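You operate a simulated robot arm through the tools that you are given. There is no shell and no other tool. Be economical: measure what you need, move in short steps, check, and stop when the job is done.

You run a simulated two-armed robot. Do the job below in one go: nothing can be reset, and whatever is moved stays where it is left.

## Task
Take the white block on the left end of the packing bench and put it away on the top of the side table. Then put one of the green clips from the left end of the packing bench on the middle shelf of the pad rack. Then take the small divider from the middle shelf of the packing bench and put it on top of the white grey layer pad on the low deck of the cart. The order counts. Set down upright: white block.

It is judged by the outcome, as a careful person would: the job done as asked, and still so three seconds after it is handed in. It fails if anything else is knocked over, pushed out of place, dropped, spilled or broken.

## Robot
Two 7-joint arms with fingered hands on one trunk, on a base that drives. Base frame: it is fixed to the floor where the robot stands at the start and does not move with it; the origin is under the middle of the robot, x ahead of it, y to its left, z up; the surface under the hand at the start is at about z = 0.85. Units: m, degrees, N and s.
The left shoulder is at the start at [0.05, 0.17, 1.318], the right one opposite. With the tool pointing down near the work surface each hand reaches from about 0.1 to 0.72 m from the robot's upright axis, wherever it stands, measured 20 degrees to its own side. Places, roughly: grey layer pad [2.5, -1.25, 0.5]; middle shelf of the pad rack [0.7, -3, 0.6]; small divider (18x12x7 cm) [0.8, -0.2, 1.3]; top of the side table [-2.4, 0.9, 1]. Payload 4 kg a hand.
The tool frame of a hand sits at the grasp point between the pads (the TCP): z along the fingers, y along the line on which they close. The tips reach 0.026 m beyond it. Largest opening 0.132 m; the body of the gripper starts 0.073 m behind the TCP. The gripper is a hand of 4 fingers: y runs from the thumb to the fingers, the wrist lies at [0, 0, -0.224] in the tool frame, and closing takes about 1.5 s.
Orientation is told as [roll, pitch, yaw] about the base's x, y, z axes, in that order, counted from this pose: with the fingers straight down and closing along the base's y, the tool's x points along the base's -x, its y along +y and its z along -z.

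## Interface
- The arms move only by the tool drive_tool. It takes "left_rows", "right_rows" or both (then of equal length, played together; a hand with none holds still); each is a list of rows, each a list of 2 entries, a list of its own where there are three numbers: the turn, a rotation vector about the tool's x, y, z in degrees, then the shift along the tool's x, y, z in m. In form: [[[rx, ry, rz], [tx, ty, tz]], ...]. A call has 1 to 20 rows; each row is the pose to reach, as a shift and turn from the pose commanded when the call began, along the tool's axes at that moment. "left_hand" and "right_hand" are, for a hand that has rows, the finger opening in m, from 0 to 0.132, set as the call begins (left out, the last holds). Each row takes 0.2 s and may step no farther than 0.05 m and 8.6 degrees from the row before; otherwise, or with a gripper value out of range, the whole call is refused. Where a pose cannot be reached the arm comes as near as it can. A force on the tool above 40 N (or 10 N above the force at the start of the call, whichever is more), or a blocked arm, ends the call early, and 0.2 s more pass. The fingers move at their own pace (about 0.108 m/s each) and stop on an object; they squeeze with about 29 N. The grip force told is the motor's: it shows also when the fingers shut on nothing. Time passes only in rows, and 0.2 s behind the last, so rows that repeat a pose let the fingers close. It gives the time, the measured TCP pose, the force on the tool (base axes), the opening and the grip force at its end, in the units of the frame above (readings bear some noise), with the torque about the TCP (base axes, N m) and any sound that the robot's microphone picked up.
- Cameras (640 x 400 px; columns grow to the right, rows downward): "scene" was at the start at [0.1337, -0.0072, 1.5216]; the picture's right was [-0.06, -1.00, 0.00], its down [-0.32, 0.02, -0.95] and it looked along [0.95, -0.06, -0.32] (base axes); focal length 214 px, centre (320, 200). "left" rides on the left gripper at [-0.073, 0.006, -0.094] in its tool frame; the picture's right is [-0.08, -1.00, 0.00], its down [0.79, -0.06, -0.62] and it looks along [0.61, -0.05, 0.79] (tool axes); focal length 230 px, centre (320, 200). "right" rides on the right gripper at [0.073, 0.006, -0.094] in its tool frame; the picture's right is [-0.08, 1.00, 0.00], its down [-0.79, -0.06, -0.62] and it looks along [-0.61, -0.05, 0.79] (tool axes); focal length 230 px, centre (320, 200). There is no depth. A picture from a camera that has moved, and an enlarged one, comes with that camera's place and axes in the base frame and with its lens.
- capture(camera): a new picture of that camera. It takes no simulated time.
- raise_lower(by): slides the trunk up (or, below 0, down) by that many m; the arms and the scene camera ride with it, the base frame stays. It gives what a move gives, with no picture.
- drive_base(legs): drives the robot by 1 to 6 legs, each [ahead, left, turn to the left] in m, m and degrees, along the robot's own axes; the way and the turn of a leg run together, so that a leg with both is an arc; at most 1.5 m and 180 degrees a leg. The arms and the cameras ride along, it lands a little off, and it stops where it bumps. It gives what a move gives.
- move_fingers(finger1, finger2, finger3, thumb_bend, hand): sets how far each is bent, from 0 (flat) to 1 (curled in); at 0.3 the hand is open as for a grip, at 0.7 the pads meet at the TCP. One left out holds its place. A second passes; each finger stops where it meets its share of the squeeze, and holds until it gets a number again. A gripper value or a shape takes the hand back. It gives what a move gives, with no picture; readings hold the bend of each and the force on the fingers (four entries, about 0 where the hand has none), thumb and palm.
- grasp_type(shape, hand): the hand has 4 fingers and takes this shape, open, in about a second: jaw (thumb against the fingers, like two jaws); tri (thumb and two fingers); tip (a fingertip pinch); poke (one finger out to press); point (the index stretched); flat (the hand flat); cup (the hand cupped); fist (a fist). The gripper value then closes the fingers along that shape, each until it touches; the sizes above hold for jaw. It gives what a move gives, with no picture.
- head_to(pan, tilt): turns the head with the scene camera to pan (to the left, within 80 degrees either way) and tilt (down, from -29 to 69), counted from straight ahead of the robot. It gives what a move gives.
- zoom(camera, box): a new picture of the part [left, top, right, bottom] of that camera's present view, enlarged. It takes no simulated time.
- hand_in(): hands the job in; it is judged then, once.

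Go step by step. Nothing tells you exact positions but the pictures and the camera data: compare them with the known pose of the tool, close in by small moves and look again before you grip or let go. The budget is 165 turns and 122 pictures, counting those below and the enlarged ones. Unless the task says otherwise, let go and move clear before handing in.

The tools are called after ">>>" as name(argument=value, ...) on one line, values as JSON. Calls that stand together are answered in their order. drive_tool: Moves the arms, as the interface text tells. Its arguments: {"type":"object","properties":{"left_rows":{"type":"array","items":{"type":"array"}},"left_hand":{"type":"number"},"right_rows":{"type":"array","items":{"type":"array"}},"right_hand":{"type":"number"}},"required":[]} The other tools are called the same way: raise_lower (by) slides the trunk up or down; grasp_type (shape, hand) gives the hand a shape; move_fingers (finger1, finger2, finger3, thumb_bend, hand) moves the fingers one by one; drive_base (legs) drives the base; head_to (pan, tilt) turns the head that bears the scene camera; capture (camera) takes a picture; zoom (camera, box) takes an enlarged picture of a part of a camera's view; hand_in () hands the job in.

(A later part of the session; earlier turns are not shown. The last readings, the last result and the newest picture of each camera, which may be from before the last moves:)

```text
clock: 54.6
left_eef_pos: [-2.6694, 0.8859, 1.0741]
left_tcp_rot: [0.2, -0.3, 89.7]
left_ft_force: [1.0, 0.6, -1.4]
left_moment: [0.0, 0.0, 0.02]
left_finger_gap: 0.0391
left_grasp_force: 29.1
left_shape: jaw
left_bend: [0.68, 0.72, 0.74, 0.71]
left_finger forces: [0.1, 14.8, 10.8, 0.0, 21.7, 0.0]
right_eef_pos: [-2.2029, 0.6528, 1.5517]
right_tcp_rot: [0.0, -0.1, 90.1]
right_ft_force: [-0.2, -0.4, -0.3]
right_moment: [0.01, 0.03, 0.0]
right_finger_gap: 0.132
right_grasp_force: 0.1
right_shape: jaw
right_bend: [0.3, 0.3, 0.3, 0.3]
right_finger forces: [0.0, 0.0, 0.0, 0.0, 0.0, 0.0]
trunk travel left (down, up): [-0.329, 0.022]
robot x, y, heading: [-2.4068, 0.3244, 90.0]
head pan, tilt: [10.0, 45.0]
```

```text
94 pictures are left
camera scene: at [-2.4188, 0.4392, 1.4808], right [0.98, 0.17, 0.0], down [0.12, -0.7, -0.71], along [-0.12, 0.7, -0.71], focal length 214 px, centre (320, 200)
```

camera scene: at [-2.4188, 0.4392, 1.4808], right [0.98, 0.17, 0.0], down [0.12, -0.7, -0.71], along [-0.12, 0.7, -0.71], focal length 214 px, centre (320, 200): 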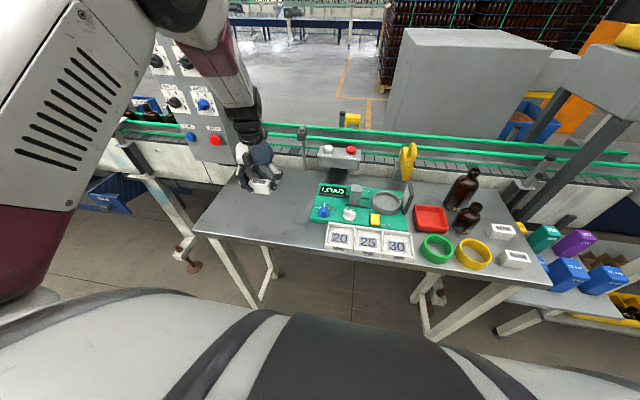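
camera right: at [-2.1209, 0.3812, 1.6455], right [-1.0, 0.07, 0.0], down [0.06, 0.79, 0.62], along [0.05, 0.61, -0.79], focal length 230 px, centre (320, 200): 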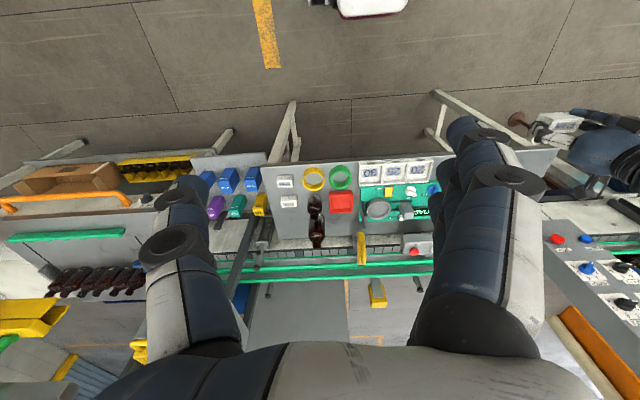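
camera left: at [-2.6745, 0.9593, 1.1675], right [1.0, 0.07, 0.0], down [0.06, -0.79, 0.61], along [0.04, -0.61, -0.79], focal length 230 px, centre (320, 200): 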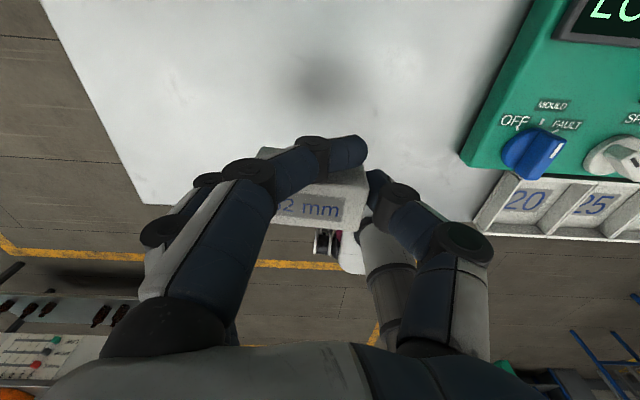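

The block is over clear table, about 11 cm inside the front edge. I'll lower it gradually and watch the force.

>>> drive_tool(left_rows=[[[0, 0, 0], [0, 0, 0.03]], [[0, 0, 0], [0, 0, 0.05]], [[0, 0, 0], [0, 0, 0.06]], [[0, 0, 0], [0, 0, 0.066]], [[0, 0, 0], [0, 0, 0.072]], [[0, 0, 0], [0, 0, 0.072]]])

>>> zoom(camera="scene", box=[190, 130, 350, 230])

```text
clock: 56.0
left_eef_pos: [-2.6703, 0.8868, 1.0048]
left_tcp_rot: [0.1, -0.1, 89.8]
left_ft_force: [0.9, -0.1, -1.0]
left_moment: [0.01, -0.02, 0.03]
left_finger_gap: 0.039
left_grasp_force: 29.3
left_shape: jaw
left_bend: [0.68, 0.72, 0.74, 0.71]
left_finger forces: [0.0, 14.9, 10.7, 0.1, 21.6, 0.1]
right_eef_pos: [-2.2015, 0.653, 1.5514]
right_tcp_rot: [0.0, 0.0, 90.1]
right_ft_force: [-0.4, -0.5, 0.9]
right_moment: [-0.03, -0.02, 0.0]
right_finger_gap: 0.1316
right_grasp_force: 0.1
right_shape: jaw
right_bend: [0.3, 0.3, 0.3, 0.3]
right_finger forces: [0.0, 0.0, 0.0, 0.0, 0.0, 0.0]
trunk travel left (down, up): [-0.329, 0.022]
robot x, y, heading: [-2.4076, 0.3198, 90.0]
head pan, tilt: [10.0, 45.0]
```

```text
4.00 times, centred on (270, 180) of scene
camera zoom: at [-2.4189, 0.4394, 1.4808], right [0.98, 0.17, 0.0], down [0.12, -0.7, -0.71], along [-0.12, 0.7, -0.71], focal length 858 px, centre (520, 280)
```

zoom: 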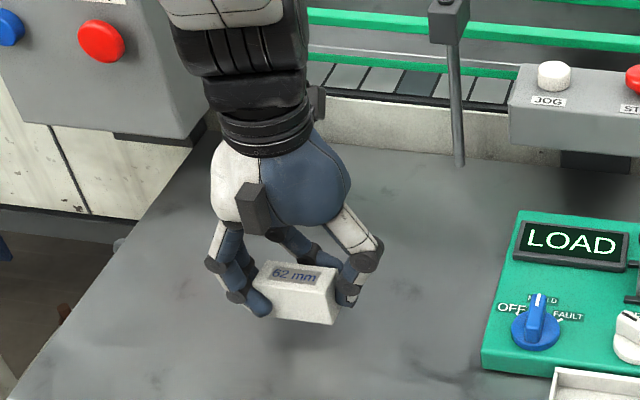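

The block is just above the surface. I'll go down in small steps until it touches.

>>> drive_tool(left_rows=[[[0, 0, 0], [0, 0, 0.005]], [[0, 0, 0], [0, 0, 0.01]], [[0, 0, 0], [0, 0, 0.014]], [[0, 0, 0], [0, 0, 0.014]]])

```text
clock: 57.0
left_eef_pos: [-2.6706, 0.8846, 0.9906]
left_tcp_rot: [0.1, -0.1, 89.9]
left_ft_force: [0.2, -0.5, -1.1]
left_moment: [-0.01, -0.01, 0.02]
left_finger_gap: 0.039
left_grasp_force: 28.6
left_shape: jaw
left_bend: [0.68, 0.72, 0.74, 0.71]
left_finger forces: [0.0, 14.9, 10.7, 0.0, 21.6, 0.0]
right_eef_pos: [-2.2025, 0.6525, 1.5514]
right_tcp_rot: [-0.1, -0.1, 90.1]
right_ft_force: [1.3, 0.2, 0.2]
right_moment: [0.01, -0.01, 0.0]
right_finger_gap: 0.1321
right_grasp_force: 0.1
right_shape: jaw
right_bend: [0.3, 0.3, 0.3, 0.3]
right_finger forces: [0.1, 0.0, 0.1, 0.0, 0.0, 0.0]
trunk travel left (down, up): [-0.329, 0.022]
robot x, y, heading: [-2.4037, 0.3209, 90.0]
head pan, tilt: [10.0, 45.0]
```

>>> drive_tool(left_rows=[[[0, 0, 0], [0, 0, 0.003]], [[0, 0, 0], [0, 0, 0.006]], [[0, 0, 0], [0, 0, 0.006]]])

>>> zoom(camera="scene", box=[210, 155, 306, 215])

```text
clock: 57.8
left_eef_pos: [-2.6703, 0.8864, 0.9845]
left_tcp_rot: [0.2, -0.2, 89.8]
left_ft_force: [0.2, -0.6, 4.5]
left_moment: [0.0, 0.2, 0.05]
left_finger_gap: 0.0389
left_grasp_force: 29.1
left_shape: jaw
left_bend: [0.68, 0.72, 0.74, 0.71]
left_finger forces: [0.1, 14.6, 11.7, 0.0, 22.0, 0.0]
right_eef_pos: [-2.2018, 0.6522, 1.5523]
right_tcp_rot: [0.0, 0.0, 90.0]
right_ft_force: [0.1, -0.3, 0.3]
right_moment: [0.01, -0.04, -0.01]
right_finger_gap: 0.1317
right_grasp_force: 0.1
right_shape: jaw
right_bend: [0.3, 0.3, 0.3, 0.3]
right_finger forces: [0.1, 0.1, 0.0, 0.0, 0.0, 0.0]
trunk travel left (down, up): [-0.329, 0.022]
robot x, y, heading: [-2.4086, 0.3231, 90.1]
head pan, tilt: [10.0, 45.0]
```

```text
6.67 times, centred on (258, 185) of scene
camera zoom: at [-2.4186, 0.4389, 1.4809], right [0.98, 0.17, 0.0], down [0.12, -0.7, -0.71], along [-0.12, 0.7, -0.71], focal length 1430 px, centre (733, 300)
```

zoom: 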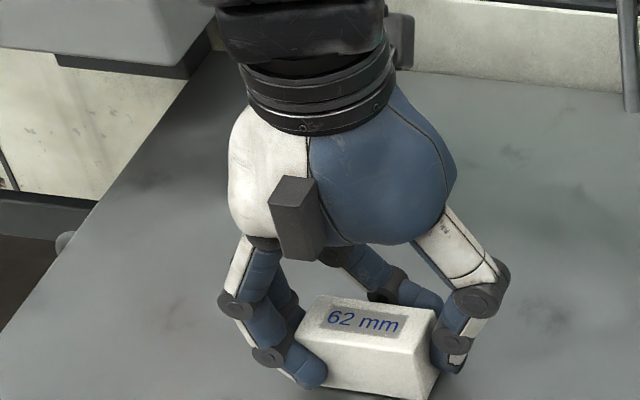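

The block has touched down. I'll settle it 2 mm more, open the hand and rise.

>>> drive_tool(left_rows=[[[0, 0, 0], [0, 0, 0.002]], [[0, 0, 0], [0, 0, 0.002]]])

>>> drive_tool(left_rows=[[[0, 0, 0], [0, 0, 0]], [[0, 0, 0], [0, 0, 0]], [[0, 0, 0], [0, 0, 0]], [[0, 0, 0], [0, 0, 0]], [[0, 0, 0], [0, 0, 0]], [[0, 0, 0], [0, 0, 0]], [[0, 0, 0], [0, 0, 0]]], left_hand=0.132)

>>> capture(camera="left")

```text
clock: 58.4
left_eef_pos: [-2.6705, 0.8854, 0.9835]
left_tcp_rot: [0.1, -0.3, 89.8]
left_ft_force: [1.4, -1.2, 12.7]
left_moment: [-0.03, 0.42, 0.04]
left_finger_gap: 0.0389
left_grasp_force: 29.3
left_shape: jaw
left_bend: [0.68, 0.72, 0.75, 0.71]
left_finger forces: [0.1, 14.8, 11.5, 0.1, 23.3, 0.0]
right_eef_pos: [-2.2026, 0.6509, 1.5518]
right_tcp_rot: [0.0, 0.0, 90.0]
right_ft_force: [-0.2, 0.3, 0.0]
right_moment: [0.02, 0.0, -0.01]
right_finger_gap: 0.132
right_grasp_force: 0.0
right_shape: jaw
right_bend: [0.3, 0.3, 0.3, 0.3]
right_finger forces: [0.0, 0.1, 0.1, 0.1, 0.1, 0.0]
trunk travel left (down, up): [-0.329, 0.022]
robot x, y, heading: [-2.4077, 0.3209, 89.6]
head pan, tilt: [10.0, 45.0]
```

```text
clock: 60.0
left_eef_pos: [-2.6696, 0.8859, 0.9825]
left_tcp_rot: [0.0, -0.2, 89.8]
left_ft_force: [-0.1, 0.2, 0.1]
left_moment: [0.0, 0.01, -0.02]
left_finger_gap: 0.1319
left_grasp_force: 0.1
left_shape: jaw
left_bend: [0.3, 0.3, 0.3, 0.3]
left_finger forces: [0.1, 0.1, 0.0, 0.1, 0.0, 0.0]
right_eef_pos: [-2.2026, 0.6534, 1.5515]
right_tcp_rot: [0.0, 0.0, 90.1]
right_ft_force: [0.1, -0.6, -0.4]
right_moment: [0.02, -0.03, -0.01]
right_finger_gap: 0.1319
right_grasp_force: 0.1
right_shape: jaw
right_bend: [0.3, 0.3, 0.3, 0.3]
right_finger forces: [0.1, 0.0, 0.0, 0.0, 0.0, 0.1]
trunk travel left (down, up): [-0.329, 0.022]
robot x, y, heading: [-2.4016, 0.3188, 90.0]
head pan, tilt: [10.0, 45.0]
```

```text
91 pictures are left
camera left: at [-2.6756, 0.9586, 1.0748], right [1.0, 0.07, 0.0], down [0.06, -0.79, 0.61], along [0.04, -0.61, -0.79], focal length 230 px, centre (320, 200)
```

left: 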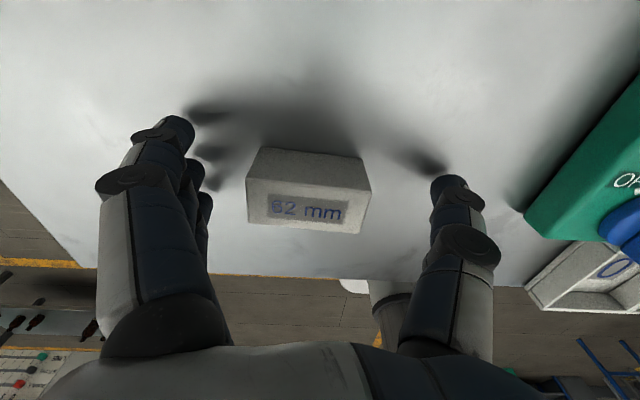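

The block stands upright and is released. I'll raise the hand clear, back away and turn toward the bench.

>>> drive_tool(left_rows=[[[0, 0, 0], [0, 0, -0.045]], [[0, 0, 0], [0.0, 0, -0.09]], [[0, 0, 0], [0.01, 0, -0.135]], [[0, 0, 0], [0.03, 0, -0.18]], [[0, 0, 0], [0.07, 0, -0.21]], [[0, 0, 0], [0.11, 0, -0.23]], [[0, 0, 0], [0.15, 0, -0.25]], [[0, 0, 0], [0.15, 0, -0.25]]])

>>> capture(camera="scene")

>>> drive_base(legs=[[-0.48, 0, 0], [0, 0, -90], [1.4, 0, 0], [0.45, 0, 0]])

>>> head_to(pan=0, tilt=45)

>>> capture(camera="scene")

```text
clock: 61.8
left_eef_pos: [-2.6706, 0.7358, 1.2318]
left_tcp_rot: [0.2, -0.1, 89.8]
left_ft_force: [-0.8, 0.2, -0.2]
left_moment: [-0.02, 0.0, 0.02]
left_finger_gap: 0.1318
left_grasp_force: 0.1
left_shape: jaw
left_bend: [0.3, 0.3, 0.3, 0.3]
left_finger forces: [0.0, 0.1, 0.0, 0.0, 0.0, 0.1]
right_eef_pos: [-2.203, 0.654, 1.5512]
right_tcp_rot: [0.0, 0.1, 90.1]
right_ft_force: [-0.4, 1.2, 0.5]
right_moment: [-0.02, -0.01, -0.01]
right_finger_gap: 0.1317
right_grasp_force: 0.1
right_shape: jaw
right_bend: [0.3, 0.3, 0.3, 0.3]
right_finger forces: [0.0, 0.1, 0.1, 0.0, 0.0, 0.0]
trunk travel left (down, up): [-0.329, 0.022]
robot x, y, heading: [-2.405, 0.3217, 89.9]
head pan, tilt: [10.0, 45.0]
```

```text
90 pictures are left
camera scene: at [-2.4191, 0.4407, 1.4806], right [0.98, 0.17, 0.0], down [0.12, -0.7, -0.71], along [-0.12, 0.7, -0.71], focal length 214 px, centre (320, 200)
```

scene: 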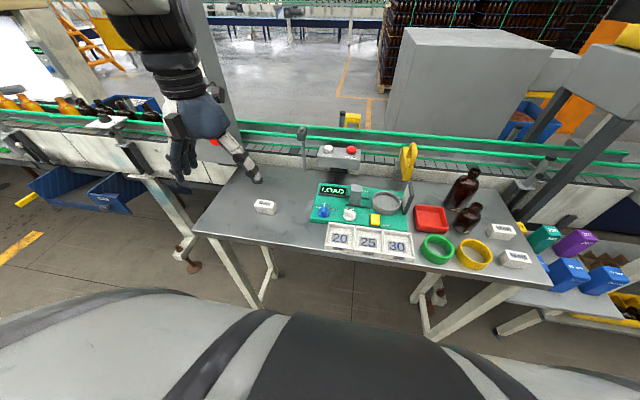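

```text
clock: 77.2
left_eef_pos: [-0.1725, 0.198, 1.2332]
left_tcp_rot: [0.0, -0.2, 1.5]
left_ft_force: [0.5, 0.3, -0.4]
left_moment: [0.04, -0.01, 0.02]
left_finger_gap: 0.1319
left_grasp_force: 0.1
left_shape: jaw
left_bend: [0.3, 0.3, 0.3, 0.3]
left_finger forces: [0.1, 0.0, 0.1, 0.0, 0.0, 0.0]
right_eef_pos: [-0.241, -0.2723, 1.5519]
right_tcp_rot: [0.0, 0.0, 1.7]
right_ft_force: [-0.5, 0.2, 0.3]
right_moment: [0.01, 0.03, 0.0]
right_finger_gap: 0.1319
right_grasp_force: 0.0
right_shape: jaw
right_bend: [0.3, 0.3, 0.3, 0.3]
right_finger forces: [0.0, 0.0, 0.1, 0.1, 0.0, 0.0]
trunk travel left (down, up): [-0.329, 0.022]
robot x, y, heading: [-0.58, -0.0769, 1.4]
head pan, tilt: [10.0, 45.0]
```

```text
clock: 77.9
left_eef_pos: [-0.1724, 0.1983, 1.2327]
left_tcp_rot: [0.1, -0.2, 1.5]
left_ft_force: [-0.5, 0.1, 0.4]
left_moment: [0.01, -0.02, 0.01]
left_finger_gap: 0.1319
left_grasp_force: 0.0
left_shape: jaw
left_bend: [0.3, 0.3, 0.3, 0.3]
left_finger forces: [0.0, 0.1, 0.0, 0.1, 0.1, 0.0]
right_eef_pos: [-0.2416, -0.2719, 1.5516]
right_tcp_rot: [0.0, 0.0, 1.7]
right_ft_force: [0.2, 0.1, 0.8]
right_moment: [-0.01, 0.03, -0.02]
right_finger_gap: 0.132
right_grasp_force: 0.1
right_shape: jaw
right_bend: [0.3, 0.3, 0.3, 0.3]
right_finger forces: [0.1, 0.0, 0.0, 0.0, 0.0, 0.0]
trunk travel left (down, up): [-0.329, 0.022]
robot x, y, heading: [-0.5793, -0.0811, 1.6]
head pan, tilt: [0.0, 45.0]
```

```text
89 pictures are left
camera scene: at [-0.4572, -0.0768, 1.4808], right [0.03, -1.0, 0.0], down [-0.71, -0.02, -0.71], along [0.71, 0.02, -0.71], focal length 214 px, centre (320, 200)
```

scene: 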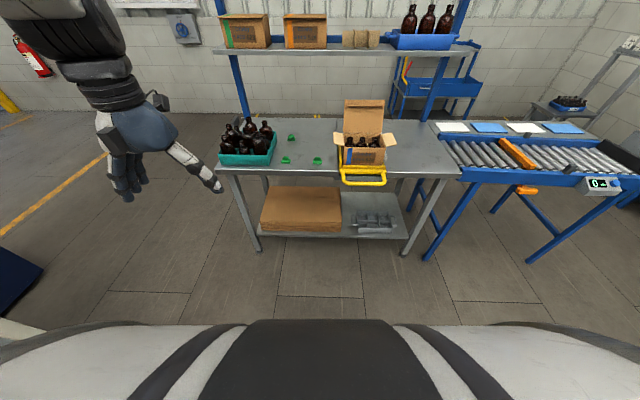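

The bench is ahead and the clip at about [0.434, -0.04] has space around it. I'll drive in for the left hand.

>>> drive_base(legs=[[0.46, -0.17, -1.5]])

>>> head_to(pan=15, tilt=55)

>>> capture(camera="scene")

>>> capture(camera="left")

```text
clock: 80.8
left_eef_pos: [0.2929, 0.0267, 1.2323]
left_tcp_rot: [0.1, -0.1, 0.2]
left_ft_force: [0.4, -0.5, -0.4]
left_moment: [0.02, 0.04, -0.01]
left_finger_gap: 0.1319
left_grasp_force: 0.1
left_shape: jaw
left_bend: [0.3, 0.3, 0.3, 0.3]
left_finger forces: [0.1, 0.0, 0.0, 0.1, 0.0, 0.1]
right_eef_pos: [0.2153, -0.4404, 1.5517]
right_tcp_rot: [0.0, 0.1, 0.5]
right_ft_force: [-0.3, 0.2, -0.9]
right_moment: [0.0, -0.02, 0.01]
right_finger_gap: 0.1318
right_grasp_force: 0.1
right_shape: jaw
right_bend: [0.3, 0.3, 0.3, 0.3]
right_finger forces: [0.0, 0.0, 0.1, 0.1, 0.0, 0.0]
trunk travel left (down, up): [-0.329, 0.022]
robot x, y, heading: [-0.1197, -0.2396, 0.3]
head pan, tilt: [0.0, 45.0]
```

```text
clock: 81.5
left_eef_pos: [0.2924, 0.0272, 1.2338]
left_tcp_rot: [0.0, -0.2, 0.2]
left_ft_force: [-0.1, -0.4, 1.4]
left_moment: [0.01, -0.02, -0.02]
left_finger_gap: 0.1319
left_grasp_force: 0.1
left_shape: jaw
left_bend: [0.3, 0.3, 0.3, 0.3]
left_finger forces: [0.1, 0.0, 0.0, 0.0, 0.1, 0.1]
right_eef_pos: [0.2139, -0.4421, 1.5526]
right_tcp_rot: [0.1, 0.1, 0.5]
right_ft_force: [-0.8, -0.1, -0.8]
right_moment: [0.0, 0.01, -0.02]
right_finger_gap: 0.1319
right_grasp_force: 0.1
right_shape: jaw
right_bend: [0.3, 0.3, 0.3, 0.3]
right_finger forces: [0.0, 0.0, 0.0, 0.0, 0.0, 0.1]
trunk travel left (down, up): [-0.329, 0.022]
robot x, y, heading: [-0.1174, -0.2419, 0.1]
head pan, tilt: [15.0, 55.0]
```

```text
88 pictures are left
camera scene: at [-0.0097, -0.2232, 1.4674], right [0.27, -0.96, 0.0], down [-0.79, -0.22, -0.57], along [0.55, 0.15, -0.82], focal length 214 px, centre (320, 200)
```

scene: 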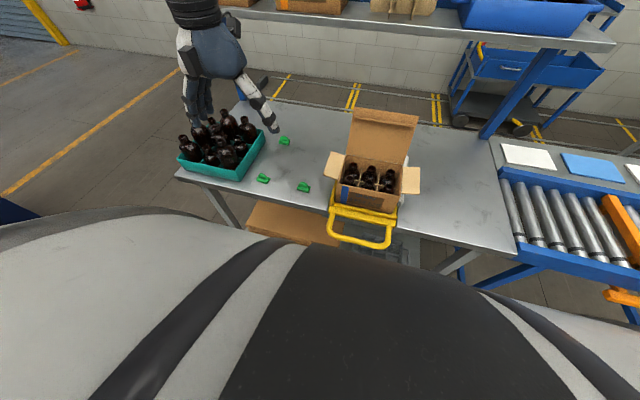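

```text
87 pictures are left
camera left: at [0.3661, 0.0326, 1.3262], right [0.08, -1.0, 0.0], down [-0.79, -0.07, 0.61], along [-0.61, -0.05, -0.79], focal length 230 px, centre (320, 200)
```

left: 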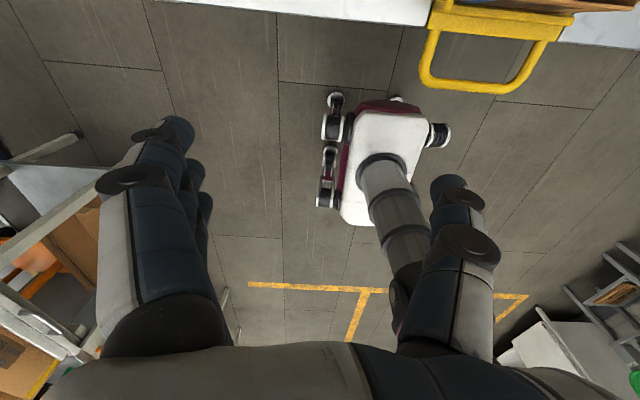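

The clip is at [0.437, -0.038]. I'll bring the hand above it, partly closed to keep clear of the carton flap, and look closely.

>>> drive_tool(left_rows=[[[0, 0, 0], [-0.03, -0.01, 0.02]], [[0, 0, 0], [-0.07, -0.02, 0.04]], [[0, 0, 0], [-0.11, -0.04, 0.06]], [[0, 0, 0], [-0.13, -0.055, 0.1]], [[0, 0, 0], [-0.14, -0.065, 0.14]], [[0, 0, 0], [-0.145, -0.065, 0.18]], [[0, 0, 0], [-0.145, -0.065, 0.22]], [[0, 0, 0], [-0.145, -0.065, 0.22]]], left_hand=0.09)

>>> capture(camera="left")

>>> zoom(camera="scene", box=[230, 120, 390, 220])

```text
clock: 83.3
left_eef_pos: [0.4383, -0.0393, 1.013]
left_tcp_rot: [0.1, -0.2, 0.2]
left_ft_force: [0.2, 0.5, 0.2]
left_moment: [0.01, 0.0, 0.02]
left_finger_gap: 0.0901
left_grasp_force: 0.0
left_shape: jaw
left_bend: [0.68, 0.68, 0.68, 0.65]
left_finger forces: [0.0, 0.0, 0.0, 0.1, 0.0, 0.1]
right_eef_pos: [0.2145, -0.4423, 1.5504]
right_tcp_rot: [0.0, 0.0, 0.5]
right_ft_force: [0.8, 0.0, 0.2]
right_moment: [-0.02, 0.0, 0.01]
right_finger_gap: 0.1318
right_grasp_force: 0.1
right_shape: jaw
right_bend: [0.3, 0.3, 0.3, 0.3]
right_finger forces: [0.0, 0.1, 0.0, 0.0, 0.0, 0.1]
trunk travel left (down, up): [-0.329, 0.022]
robot x, y, heading: [-0.1193, -0.2422, 0.6]
head pan, tilt: [15.0, 55.0]
```

```text
86 pictures are left
camera left: at [0.5115, -0.0319, 1.1056], right [0.08, -1.0, 0.0], down [-0.79, -0.07, 0.61], along [-0.61, -0.05, -0.79], focal length 230 px, centre (320, 200)
```

left: 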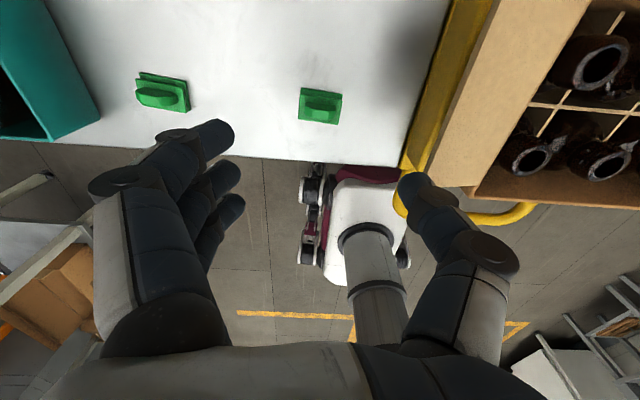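

```text
4.00 times, centred on (310, 170) of scene
camera zoom: at [-0.0099, -0.2233, 1.4674], right [0.27, -0.96, 0.0], down [-0.79, -0.22, -0.57], along [0.55, 0.15, -0.82], focal length 858 px, centre (360, 320)
```

zoom: 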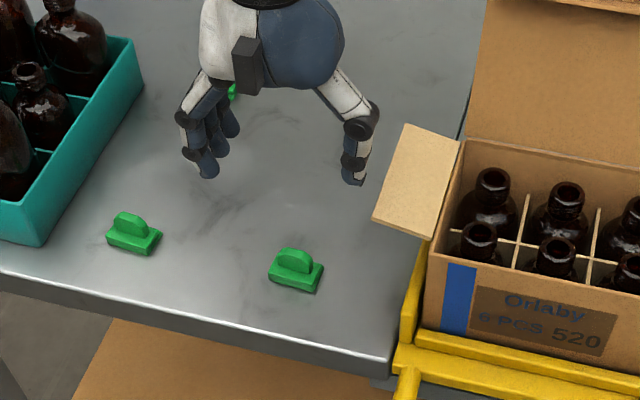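

The clip is directly below the hand. I'll descend most of the way and check.

>>> drive_tool(left_rows=[[[0, 0, 0], [0, 0, 0.04]], [[0, 0, 0], [0, 0, 0.08]], [[0, 0, 0], [0, 0, 0.11]], [[0, 0, 0], [0, 0, 0.125]], [[0, 0, 0], [0, 0, 0.125]]])

>>> capture(camera="left")

>>> zoom(camera="scene", box=[250, 140, 346, 200])

```text
clock: 84.5
left_eef_pos: [0.4418, -0.0364, 0.8891]
left_tcp_rot: [0.1, -0.2, 0.2]
left_ft_force: [0.1, -0.5, -0.6]
left_moment: [-0.03, -0.03, -0.01]
left_finger_gap: 0.09
left_grasp_force: 0.1
left_shape: jaw
left_bend: [0.68, 0.68, 0.68, 0.65]
left_finger forces: [0.0, 0.0, 0.1, 0.1, 0.0, 0.0]
right_eef_pos: [0.2139, -0.4423, 1.5517]
right_tcp_rot: [0.1, 0.0, 0.5]
right_ft_force: [-0.3, 0.2, 0.1]
right_moment: [0.0, 0.0, -0.01]
right_finger_gap: 0.1321
right_grasp_force: 0.0
right_shape: jaw
right_bend: [0.3, 0.3, 0.3, 0.3]
right_finger forces: [0.0, 0.0, 0.1, 0.0, 0.1, 0.0]
trunk travel left (down, up): [-0.329, 0.022]
robot x, y, heading: [-0.1199, -0.238, 0.4]
head pan, tilt: [15.0, 55.0]
```

```text
84 pictures are left
camera left: at [0.5147, -0.0312, 0.9817], right [0.08, -1.0, 0.0], down [-0.79, -0.07, 0.61], along [-0.61, -0.05, -0.79], focal length 230 px, centre (320, 200)
```

left: 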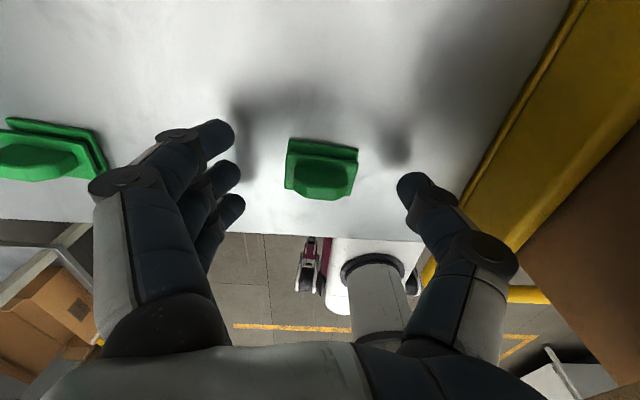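

```text
6.67 times, centred on (298, 170) of scene
camera zoom: at [-0.0096, -0.2232, 1.4674], right [0.27, -0.96, 0.0], down [-0.79, -0.22, -0.57], along [0.55, 0.15, -0.82], focal length 1430 px, centre (467, 400)
```

zoom: 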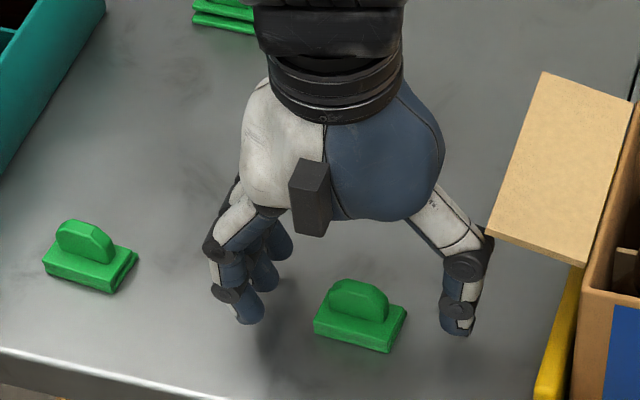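

The clip is centred between the fingers and the thumb. I'll lower a bit more and close.

>>> drive_tool(left_rows=[[[0, 0, 0], [-0.003, 0, 0.004]], [[0, 0, 0], [-0.003, 0, 0.008]], [[0, 0, 0], [-0.003, 0, 0.008]]])

>>> drive_tool(left_rows=[[[0, 0, 0], [0, 0, 0]], [[0, 0, 0], [0, 0, 0]], [[0, 0, 0], [0, 0, 0]], [[0, 0, 0], [0, 0, 0]], [[0, 0, 0], [0, 0, 0]], [[0, 0, 0], [0, 0, 0]], [[0, 0, 0], [0, 0, 0]]], left_hand=0.01)

>>> capture(camera="left")

>>> zoom(camera="scene", box=[250, 140, 346, 200])

```text
clock: 85.3
left_eef_pos: [0.4438, -0.037, 0.881]
left_tcp_rot: [0.2, -0.2, 0.2]
left_ft_force: [0.0, -0.2, -0.8]
left_moment: [0.02, 0.02, 0.01]
left_finger_gap: 0.0904
left_grasp_force: 0.1
left_shape: jaw
left_bend: [0.68, 0.68, 0.68, 0.65]
left_finger forces: [0.1, 0.1, 0.0, 0.0, 0.0, 0.0]
right_eef_pos: [0.2144, -0.4417, 1.5512]
right_tcp_rot: [0.0, 0.0, 0.5]
right_ft_force: [-0.3, -0.4, -0.9]
right_moment: [-0.01, -0.02, -0.02]
right_finger_gap: 0.1316
right_grasp_force: 0.0
right_shape: jaw
right_bend: [0.3, 0.3, 0.3, 0.3]
right_finger forces: [0.0, 0.1, 0.1, 0.0, 0.0, 0.0]
trunk travel left (down, up): [-0.329, 0.022]
robot x, y, heading: [-0.1209, -0.2423, 0.3]
head pan, tilt: [15.0, 55.0]
```

```text
clock: 87.0
left_eef_pos: [0.4447, -0.0392, 0.8824]
left_tcp_rot: [0.1, -0.4, 0.2]
left_ft_force: [3.9, -6.4, 20.4]
left_moment: [-0.15, -0.1, -0.01]
left_finger_gap: 0.0185
left_grasp_force: 29.4
left_shape: jaw
left_bend: [0.68, 0.72, 0.76, 0.72]
left_finger forces: [0.1, 17.4, 0.0, 0.1, 41.9, 0.0]
right_eef_pos: [0.2132, -0.4446, 1.5515]
right_tcp_rot: [0.1, -0.1, 0.5]
right_ft_force: [0.3, -0.5, 0.0]
right_moment: [0.02, -0.01, -0.01]
right_finger_gap: 0.1317
right_grasp_force: 0.1
right_shape: jaw
right_bend: [0.3, 0.3, 0.3, 0.3]
right_finger forces: [0.0, 0.0, 0.1, 0.0, 0.0, 0.0]
trunk travel left (down, up): [-0.329, 0.022]
robot x, y, heading: [-0.1213, -0.2386, 0.1]
head pan, tilt: [15.0, 55.0]
```

```text
82 pictures are left
camera left: at [0.5171, -0.0325, 0.9759], right [0.08, -1.0, 0.0], down [-0.79, -0.07, 0.61], along [-0.61, -0.05, -0.79], focal length 230 px, centre (320, 200)
```

left: 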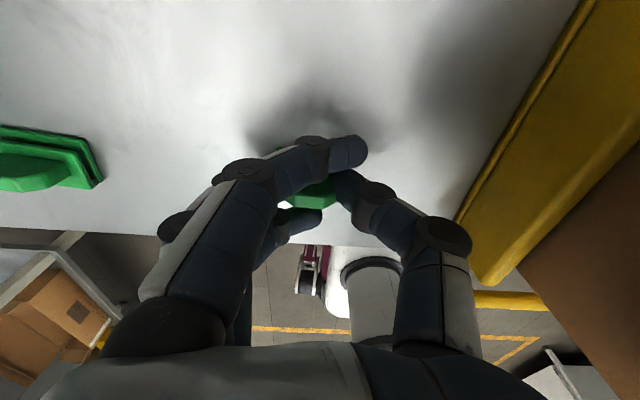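

```text
6.67 times, centred on (298, 170) of scene
camera zoom: at [-0.0108, -0.2246, 1.4676], right [0.27, -0.96, 0.0], down [-0.79, -0.22, -0.57], along [0.55, 0.15, -0.82], focal length 1430 px, centre (467, 400)
```

zoom: 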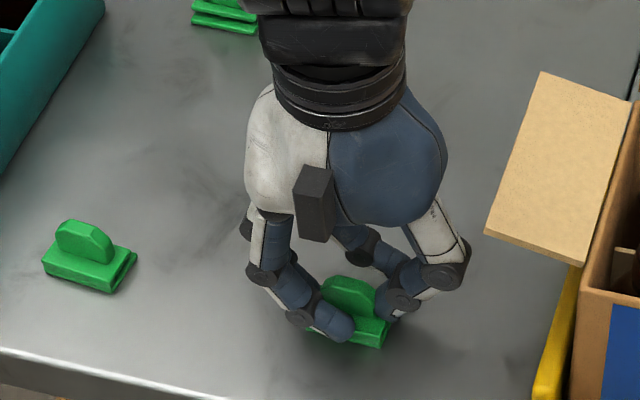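

The middle finger and the thumb hold the clip's ridge. I'll lift a little and check that it comes along.

>>> drive_tool(left_rows=[[[0, 0, 0], [0, 0, -0.005]], [[0, 0, 0], [0, 0, -0.015]], [[0, 0, 0], [0, 0, -0.03]], [[0, 0, 0], [0, 0, -0.05]], [[0, 0, 0], [0, 0, -0.05]]])

>>> capture(camera="left")

>>> zoom(camera="scene", box=[250, 140, 346, 200])

```text
clock: 88.2
left_eef_pos: [0.4429, -0.0389, 0.9304]
left_tcp_rot: [0.1, -0.1, 0.1]
left_ft_force: [-0.1, 0.1, -0.7]
left_moment: [-0.01, -0.02, 0.03]
left_finger_gap: 0.0149
left_grasp_force: 29.1
left_shape: jaw
left_bend: [0.68, 0.71, 0.76, 0.72]
left_finger forces: [0.0, 15.1, 0.1, 0.0, 14.5, 0.0]
right_eef_pos: [0.2141, -0.4412, 1.5513]
right_tcp_rot: [0.1, 0.0, 0.5]
right_ft_force: [0.3, 0.4, 0.5]
right_moment: [0.0, -0.01, 0.02]
right_finger_gap: 0.1318
right_grasp_force: 0.0
right_shape: jaw
right_bend: [0.3, 0.3, 0.3, 0.3]
right_finger forces: [0.1, 0.0, 0.0, 0.0, 0.0, 0.0]
trunk travel left (down, up): [-0.329, 0.022]
robot x, y, heading: [-0.121, -0.2447, 0.2]
head pan, tilt: [15.0, 55.0]
```

```text
80 pictures are left
camera left: at [0.5154, -0.032, 1.0239], right [0.08, -1.0, 0.0], down [-0.79, -0.07, 0.61], along [-0.61, -0.05, -0.79], focal length 230 px, centre (320, 200)
```

left: 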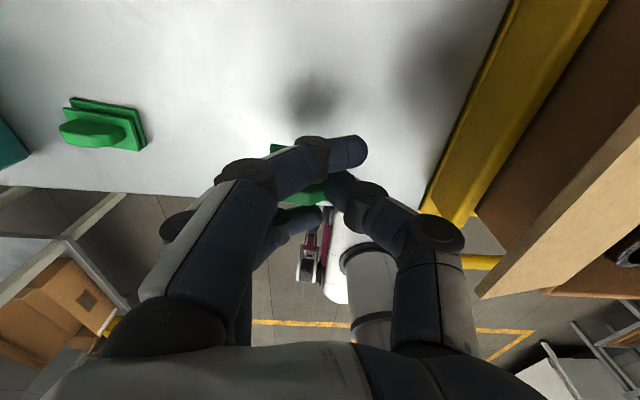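

```text
6.67 times, centred on (298, 170) of scene
camera zoom: at [-0.0091, -0.223, 1.4673], right [0.27, -0.96, 0.0], down [-0.79, -0.22, -0.57], along [0.55, 0.15, -0.82], focal length 1430 px, centre (467, 400)
```

zoom: 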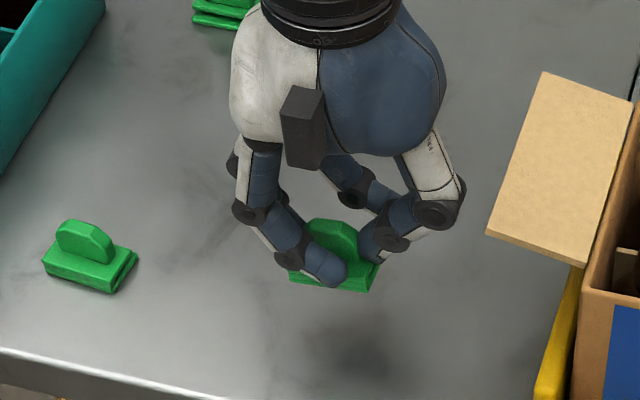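

The clip is lifted and held by its ridge. I'll raise and tuck it, back off from the bench and turn right toward the pad rack.

>>> drive_tool(left_rows=[[[0, 0, 0], [0, 0.01, -0.045]], [[0, 0, 0], [0.0, 0.02, -0.09]], [[0, 0, 0], [0.01, 0.03, -0.13]], [[0, 0, 0], [0.03, 0.04, -0.17]], [[0, 0, 0], [0.05, 0.05, -0.2]], [[0, 0, 0], [0.05, 0.05, -0.22]], [[0, 0, 0], [0.05, 0.05, -0.22]]])

>>> drive_base(legs=[[-0.5, 0, 0], [0, 0, -80]])

>>> head_to(pan=0, tilt=25)

>>> capture(camera="scene")

```text
clock: 89.8
left_eef_pos: [0.3904, 0.0105, 1.1524]
left_tcp_rot: [0.1, -0.2, 0.2]
left_ft_force: [0.3, 0.7, -0.6]
left_moment: [0.02, 0.02, -0.02]
left_finger_gap: 0.0153
left_grasp_force: 29.5
left_shape: jaw
left_bend: [0.68, 0.71, 0.76, 0.72]
left_finger forces: [0.1, 14.8, 0.0, 0.0, 13.5, 0.1]
right_eef_pos: [0.2148, -0.4413, 1.5517]
right_tcp_rot: [0.0, 0.0, 0.5]
right_ft_force: [-0.2, -0.2, -0.4]
right_moment: [0.01, 0.01, 0.0]
right_finger_gap: 0.1317
right_grasp_force: 0.1
right_shape: jaw
right_bend: [0.3, 0.3, 0.3, 0.3]
right_finger forces: [0.1, 0.0, 0.1, 0.1, 0.0, 0.0]
trunk travel left (down, up): [-0.329, 0.022]
robot x, y, heading: [-0.121, -0.2423, 0.4]
head pan, tilt: [15.0, 55.0]
```

```text
clock: 96.1
left_eef_pos: [-0.2817, -0.7052, 1.1514]
left_tcp_rot: [0.1, -0.2, -79.6]
left_ft_force: [0.3, -0.3, -0.1]
left_moment: [0.01, 0.01, -0.01]
left_finger_gap: 0.015
left_grasp_force: 29.2
left_shape: jaw
left_bend: [0.68, 0.71, 0.76, 0.72]
left_finger forces: [0.0, 14.4, 0.0, 0.1, 12.9, 0.1]
right_eef_pos: [-0.7576, -0.6111, 1.5517]
right_tcp_rot: [0.0, 0.0, -79.5]
right_ft_force: [0.9, 0.6, 0.2]
right_moment: [0.0, 0.02, 0.0]
right_finger_gap: 0.1318
right_grasp_force: 0.0
right_shape: jaw
right_bend: [0.3, 0.3, 0.3, 0.3]
right_finger forces: [0.0, 0.1, 0.0, 0.1, 0.0, 0.0]
trunk travel left (down, up): [-0.329, 0.022]
robot x, y, heading: [-0.6238, -0.2497, -79.3]
head pan, tilt: [15.0, 55.0]
```

```text
clock: 97.1
left_eef_pos: [-0.2815, -0.7062, 1.1514]
left_tcp_rot: [0.1, -0.3, -79.6]
left_ft_force: [0.1, -0.9, 1.1]
left_moment: [0.03, 0.01, 0.0]
left_finger_gap: 0.0148
left_grasp_force: 28.9
left_shape: jaw
left_bend: [0.68, 0.71, 0.76, 0.72]
left_finger forces: [0.1, 14.5, 0.0, 0.1, 13.0, 0.0]
right_eef_pos: [-0.7574, -0.6117, 1.5515]
right_tcp_rot: [0.0, -0.1, -79.4]
right_ft_force: [-0.3, -0.1, 0.9]
right_moment: [0.0, -0.01, 0.0]
right_finger_gap: 0.1321
right_grasp_force: 0.1
right_shape: jaw
right_bend: [0.3, 0.3, 0.3, 0.3]
right_finger forces: [0.0, 0.0, 0.1, 0.1, 0.1, 0.1]
trunk travel left (down, up): [-0.329, 0.022]
robot x, y, heading: [-0.6223, -0.2475, -79.4]
head pan, tilt: [0.0, 25.0]
```

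```text
78 pictures are left
camera scene: at [-0.5947, -0.3788, 1.5113], right [-0.98, -0.18, 0.0], down [-0.08, 0.42, -0.91], along [0.17, -0.89, -0.42], focal length 214 px, centre (320, 200)
```

scene: 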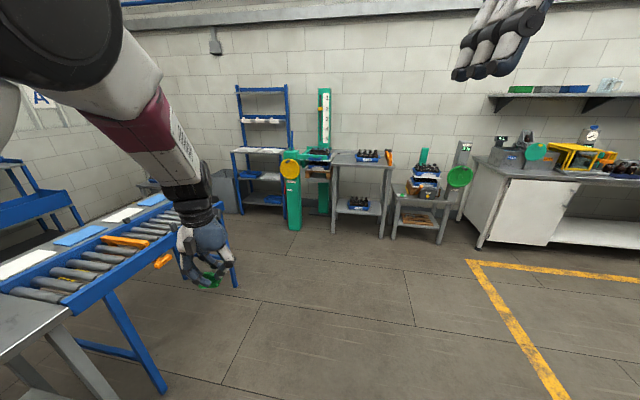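

The blue rack near column 262 matches the pad rack's place. I'll zoom in on it.

>>> zoom(camera="scene", box=[200, 70, 360, 240])

```text
2.35 times, centred on (280, 155) of scene
camera zoom: at [-0.5947, -0.3788, 1.5113], right [-0.98, -0.18, 0.0], down [-0.08, 0.42, -0.91], along [0.17, -0.89, -0.42], focal length 505 px, centre (414, 306)
```

zoom: 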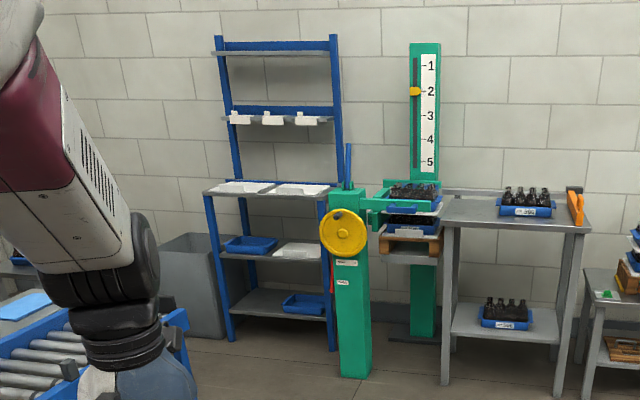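

The middle shelf (about z 0.6, front edge y -2.78) holds a blue tray and a white tray. I'll retract the hand a bit more and drive closer.

>>> drive_tool(left_rows=[[[0, 0, 0], [0.04, 0, -0.02]], [[0, 0, 0], [0.08, 0, -0.04]], [[0, 0, 0], [0.12, 0, -0.06]], [[0, 0, 0], [0.12, 0, -0.06]]])

>>> drive_base(legs=[[0, 0, -10.6], [1.45, 0, 0]])

>>> head_to(pan=35, tilt=25)

>>> capture(camera="scene")

```text
clock: 98.1
left_eef_pos: [-0.3033, -0.5875, 1.2102]
left_tcp_rot: [0.1, -0.1, -79.8]
left_ft_force: [0.1, -1.0, 0.1]
left_moment: [0.03, 0.03, 0.0]
left_finger_gap: 0.015
left_grasp_force: 28.6
left_shape: jaw
left_bend: [0.68, 0.71, 0.76, 0.72]
left_finger forces: [0.0, 14.5, 0.0, 0.0, 12.9, 0.0]
right_eef_pos: [-0.7583, -0.6123, 1.5515]
right_tcp_rot: [0.1, 0.0, -79.4]
right_ft_force: [-0.7, 0.1, -0.6]
right_moment: [0.03, 0.03, -0.01]
right_finger_gap: 0.1316
right_grasp_force: 0.1
right_shape: jaw
right_bend: [0.3, 0.3, 0.3, 0.3]
right_finger forces: [0.0, 0.0, 0.1, 0.0, 0.0, 0.0]
trunk travel left (down, up): [-0.329, 0.022]
robot x, y, heading: [-0.6164, -0.2483, -79.6]
head pan, tilt: [0.0, 25.0]
```

```text
clock: 106.0
left_eef_pos: [-0.3767, -2.0925, 1.2099]
left_tcp_rot: [0.1, -0.3, -90.4]
left_ft_force: [0.3, -0.3, 0.0]
left_moment: [0.01, -0.02, 0.02]
left_finger_gap: 0.015
left_grasp_force: 28.8
left_shape: jaw
left_bend: [0.68, 0.71, 0.76, 0.72]
left_finger forces: [0.1, 14.5, 0.1, 0.1, 13.1, 0.0]
right_eef_pos: [-0.8295, -2.0316, 1.5527]
right_tcp_rot: [0.1, 0.0, -90.2]
right_ft_force: [0.2, -0.8, -0.4]
right_moment: [-0.02, -0.01, 0.0]
right_finger_gap: 0.1319
right_grasp_force: 0.1
right_shape: jaw
right_bend: [0.3, 0.3, 0.3, 0.3]
right_finger forces: [0.0, 0.0, 0.1, 0.0, 0.0, 0.0]
trunk travel left (down, up): [-0.329, 0.022]
robot x, y, heading: [-0.6281, -1.7012, -90.3]
head pan, tilt: [0.0, 25.0]
```

```text
clock: 107.0
left_eef_pos: [-0.3783, -2.0934, 1.2104]
left_tcp_rot: [-0.1, -0.2, -90.3]
left_ft_force: [1.0, 0.2, -0.5]
left_moment: [0.0, 0.02, -0.01]
left_finger_gap: 0.0151
left_grasp_force: 28.9
left_shape: jaw
left_bend: [0.68, 0.71, 0.76, 0.72]
left_finger forces: [0.1, 14.4, 0.0, 0.0, 13.0, 0.0]
right_eef_pos: [-0.8285, -2.0318, 1.5512]
right_tcp_rot: [-0.1, 0.0, -90.2]
right_ft_force: [0.5, 0.4, -0.9]
right_moment: [-0.01, 0.0, -0.05]
right_finger_gap: 0.1316
right_grasp_force: 0.1
right_shape: jaw
right_bend: [0.3, 0.3, 0.3, 0.3]
right_finger forces: [0.1, 0.0, 0.1, 0.0, 0.0, 0.0]
trunk travel left (down, up): [-0.329, 0.022]
robot x, y, heading: [-0.6244, -1.7002, -90.1]
head pan, tilt: [35.0, 25.0]
```

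```text
76 pictures are left
camera scene: at [-0.5923, -1.8285, 1.5111], right [-0.94, -0.34, 0.0], down [-0.15, 0.4, -0.91], along [0.31, -0.85, -0.42], focal length 214 px, centre (320, 200)
```

scene: 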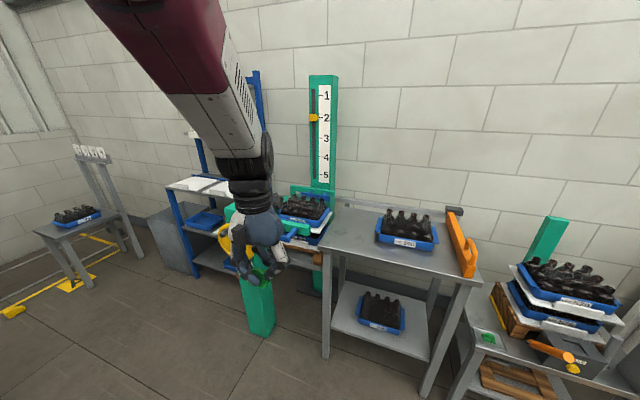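

The way is clear along y about -2.1. I'll drive forward and strafe left so the rack is in front of the left hand.

>>> drive_base(legs=[[0.4, 0, 0], [0, 0.98, 0]])

>>> head_to(pan=0, tilt=45)

>>> capture(camera="scene")

```text
clock: 118.1
left_eef_pos: [0.6024, -2.5017, 1.2116]
left_tcp_rot: [-0.1, -0.2, -90.7]
left_ft_force: [0.9, -0.1, 0.1]
left_moment: [-0.02, -0.01, -0.01]
left_finger_gap: 0.0148
left_grasp_force: 28.5
left_shape: jaw
left_bend: [0.68, 0.71, 0.76, 0.72]
left_finger forces: [0.0, 14.3, 0.0, 0.0, 13.1, 0.0]
right_eef_pos: [0.1534, -2.4371, 1.5511]
right_tcp_rot: [-0.1, 0.0, -90.5]
right_ft_force: [0.7, 0.2, -0.2]
right_moment: [0.01, 0.02, 0.03]
right_finger_gap: 0.1316
right_grasp_force: 0.1
right_shape: jaw
right_bend: [0.3, 0.3, 0.3, 0.3]
right_finger forces: [0.1, 0.0, 0.0, 0.1, 0.0, 0.0]
trunk travel left (down, up): [-0.329, 0.022]
robot x, y, heading: [0.3561, -2.1063, -90.5]
head pan, tilt: [35.0, 25.0]
```

```text
clock: 119.1
left_eef_pos: [0.6023, -2.5034, 1.2109]
left_tcp_rot: [0.0, -0.2, -90.7]
left_ft_force: [-0.5, -0.4, -0.1]
left_moment: [-0.04, -0.03, 0.03]
left_finger_gap: 0.015
left_grasp_force: 28.8
left_shape: jaw
left_bend: [0.68, 0.71, 0.76, 0.72]
left_finger forces: [0.1, 14.5, 0.0, 0.0, 13.1, 0.0]
right_eef_pos: [0.1533, -2.4388, 1.5516]
right_tcp_rot: [0.1, 0.0, -90.5]
right_ft_force: [-0.9, -0.4, -0.2]
right_moment: [0.02, 0.0, -0.02]
right_finger_gap: 0.1318
right_grasp_force: 0.1
right_shape: jaw
right_bend: [0.3, 0.3, 0.3, 0.3]
right_finger forces: [0.1, 0.0, 0.0, 0.0, 0.0, 0.0]
trunk travel left (down, up): [-0.329, 0.022]
robot x, y, heading: [0.3575, -2.1111, -90.8]
head pan, tilt: [0.0, 45.0]
```

```text
75 pictures are left
camera scene: at [0.3579, -2.2312, 1.4808], right [-1.0, 0.01, 0.0], down [0.01, 0.71, -0.71], along [-0.01, -0.71, -0.71], focal length 214 px, centre (320, 200)
```

scene: 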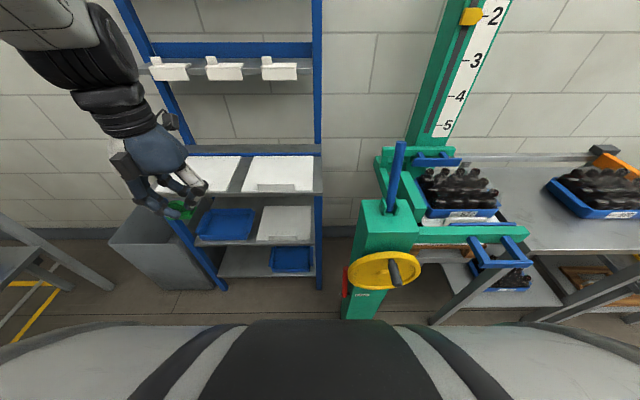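

>>> zoom(camera="scene", box=[150, 130, 342, 290])

```text
2.50 times, centred on (246, 210) of scene
camera zoom: at [0.3579, -2.2312, 1.4808], right [-1.0, 0.01, 0.0], down [0.01, 0.71, -0.71], along [-0.01, -0.71, -0.71], focal length 536 px, centre (505, 175)
```

zoom: 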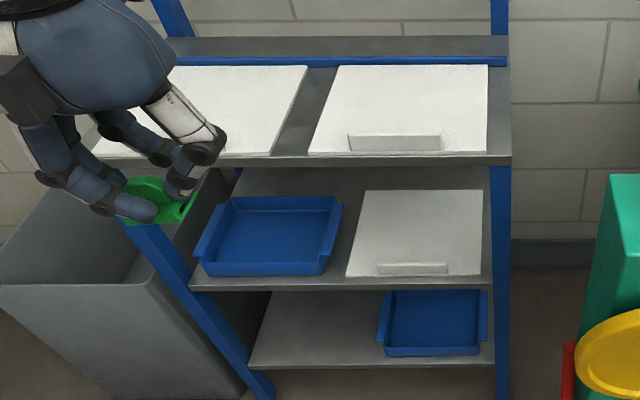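

The middle shelf is mostly filled by a blue tray and a white pad, with possible free space behind them or between them. I'll lower the trunk to look under the upper shelf.

>>> raise_lower(by=-0.28)

>>> head_to(pan=15, tilt=35)

>>> zoom(camera="scene", box=[180, 80, 440, 300])

```text
clock: 121.6
left_eef_pos: [0.6023, -2.5325, 0.8057]
left_tcp_rot: [-2.5, 24.8, -90.1]
left_ft_force: [-0.3, -0.2, -0.1]
left_moment: [-0.03, -0.04, 0.03]
left_finger_gap: 0.0151
left_grasp_force: 28.8
left_shape: jaw
left_bend: [0.68, 0.71, 0.76, 0.72]
left_finger forces: [0.0, 14.5, 0.1, 0.1, 12.8, 0.1]
right_eef_pos: [0.1518, -2.6216, 1.1347]
right_tcp_rot: [0.4, 25.4, -90.3]
right_ft_force: [-0.6, 3.7, 7.1]
right_moment: [-0.93, -0.01, -0.03]
right_finger_gap: 0.132
right_grasp_force: 0.1
right_shape: jaw
right_bend: [0.3, 0.3, 0.3, 0.3]
right_finger forces: [0.1, 0.0, 0.0, 0.1, 0.1, 8.2]
trunk travel left (down, up): [-0.061, 0.29]
robot x, y, heading: [0.3605, -2.1071, -90.6]
head pan, tilt: [0.0, 45.0]
stopped: the force on the tool passed its limit at 53 N (the readings are from after the stop); the commanded pose is now the measured one
```

```text
clock: 122.3
left_eef_pos: [0.6012, -2.5333, 0.8061]
left_tcp_rot: [-2.3, 24.7, -90.0]
left_ft_force: [-1.3, 0.2, 0.4]
left_moment: [0.01, 0.0, -0.01]
left_finger_gap: 0.015
left_grasp_force: 29.0
left_shape: jaw
left_bend: [0.68, 0.71, 0.76, 0.72]
left_finger forces: [0.0, 14.4, 0.1, 0.0, 12.8, 0.0]
right_eef_pos: [0.1509, -2.6228, 1.1342]
right_tcp_rot: [0.4, 25.5, -90.4]
right_ft_force: [-0.1, 5.1, 8.9]
right_moment: [-1.14, -0.05, -0.05]
right_finger_gap: 0.1319
right_grasp_force: 0.1
right_shape: jaw
right_bend: [0.3, 0.3, 0.3, 0.3]
right_finger forces: [0.0, 0.0, 0.0, 0.0, 0.1, 9.8]
trunk travel left (down, up): [-0.061, 0.29]
robot x, y, heading: [0.3566, -2.1068, -90.4]
head pan, tilt: [15.0, 35.0]
```

```text
1.82 times, centred on (310, 190) of scene
camera zoom: at [0.3788, -2.4043, 1.2101], right [-0.97, -0.25, 0.0], down [-0.14, 0.56, -0.82], along [0.2, -0.79, -0.57], focal length 390 px, centre (338, 218)
```

zoom: 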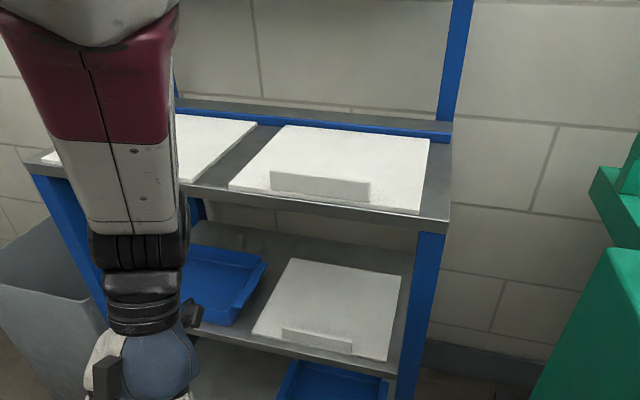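

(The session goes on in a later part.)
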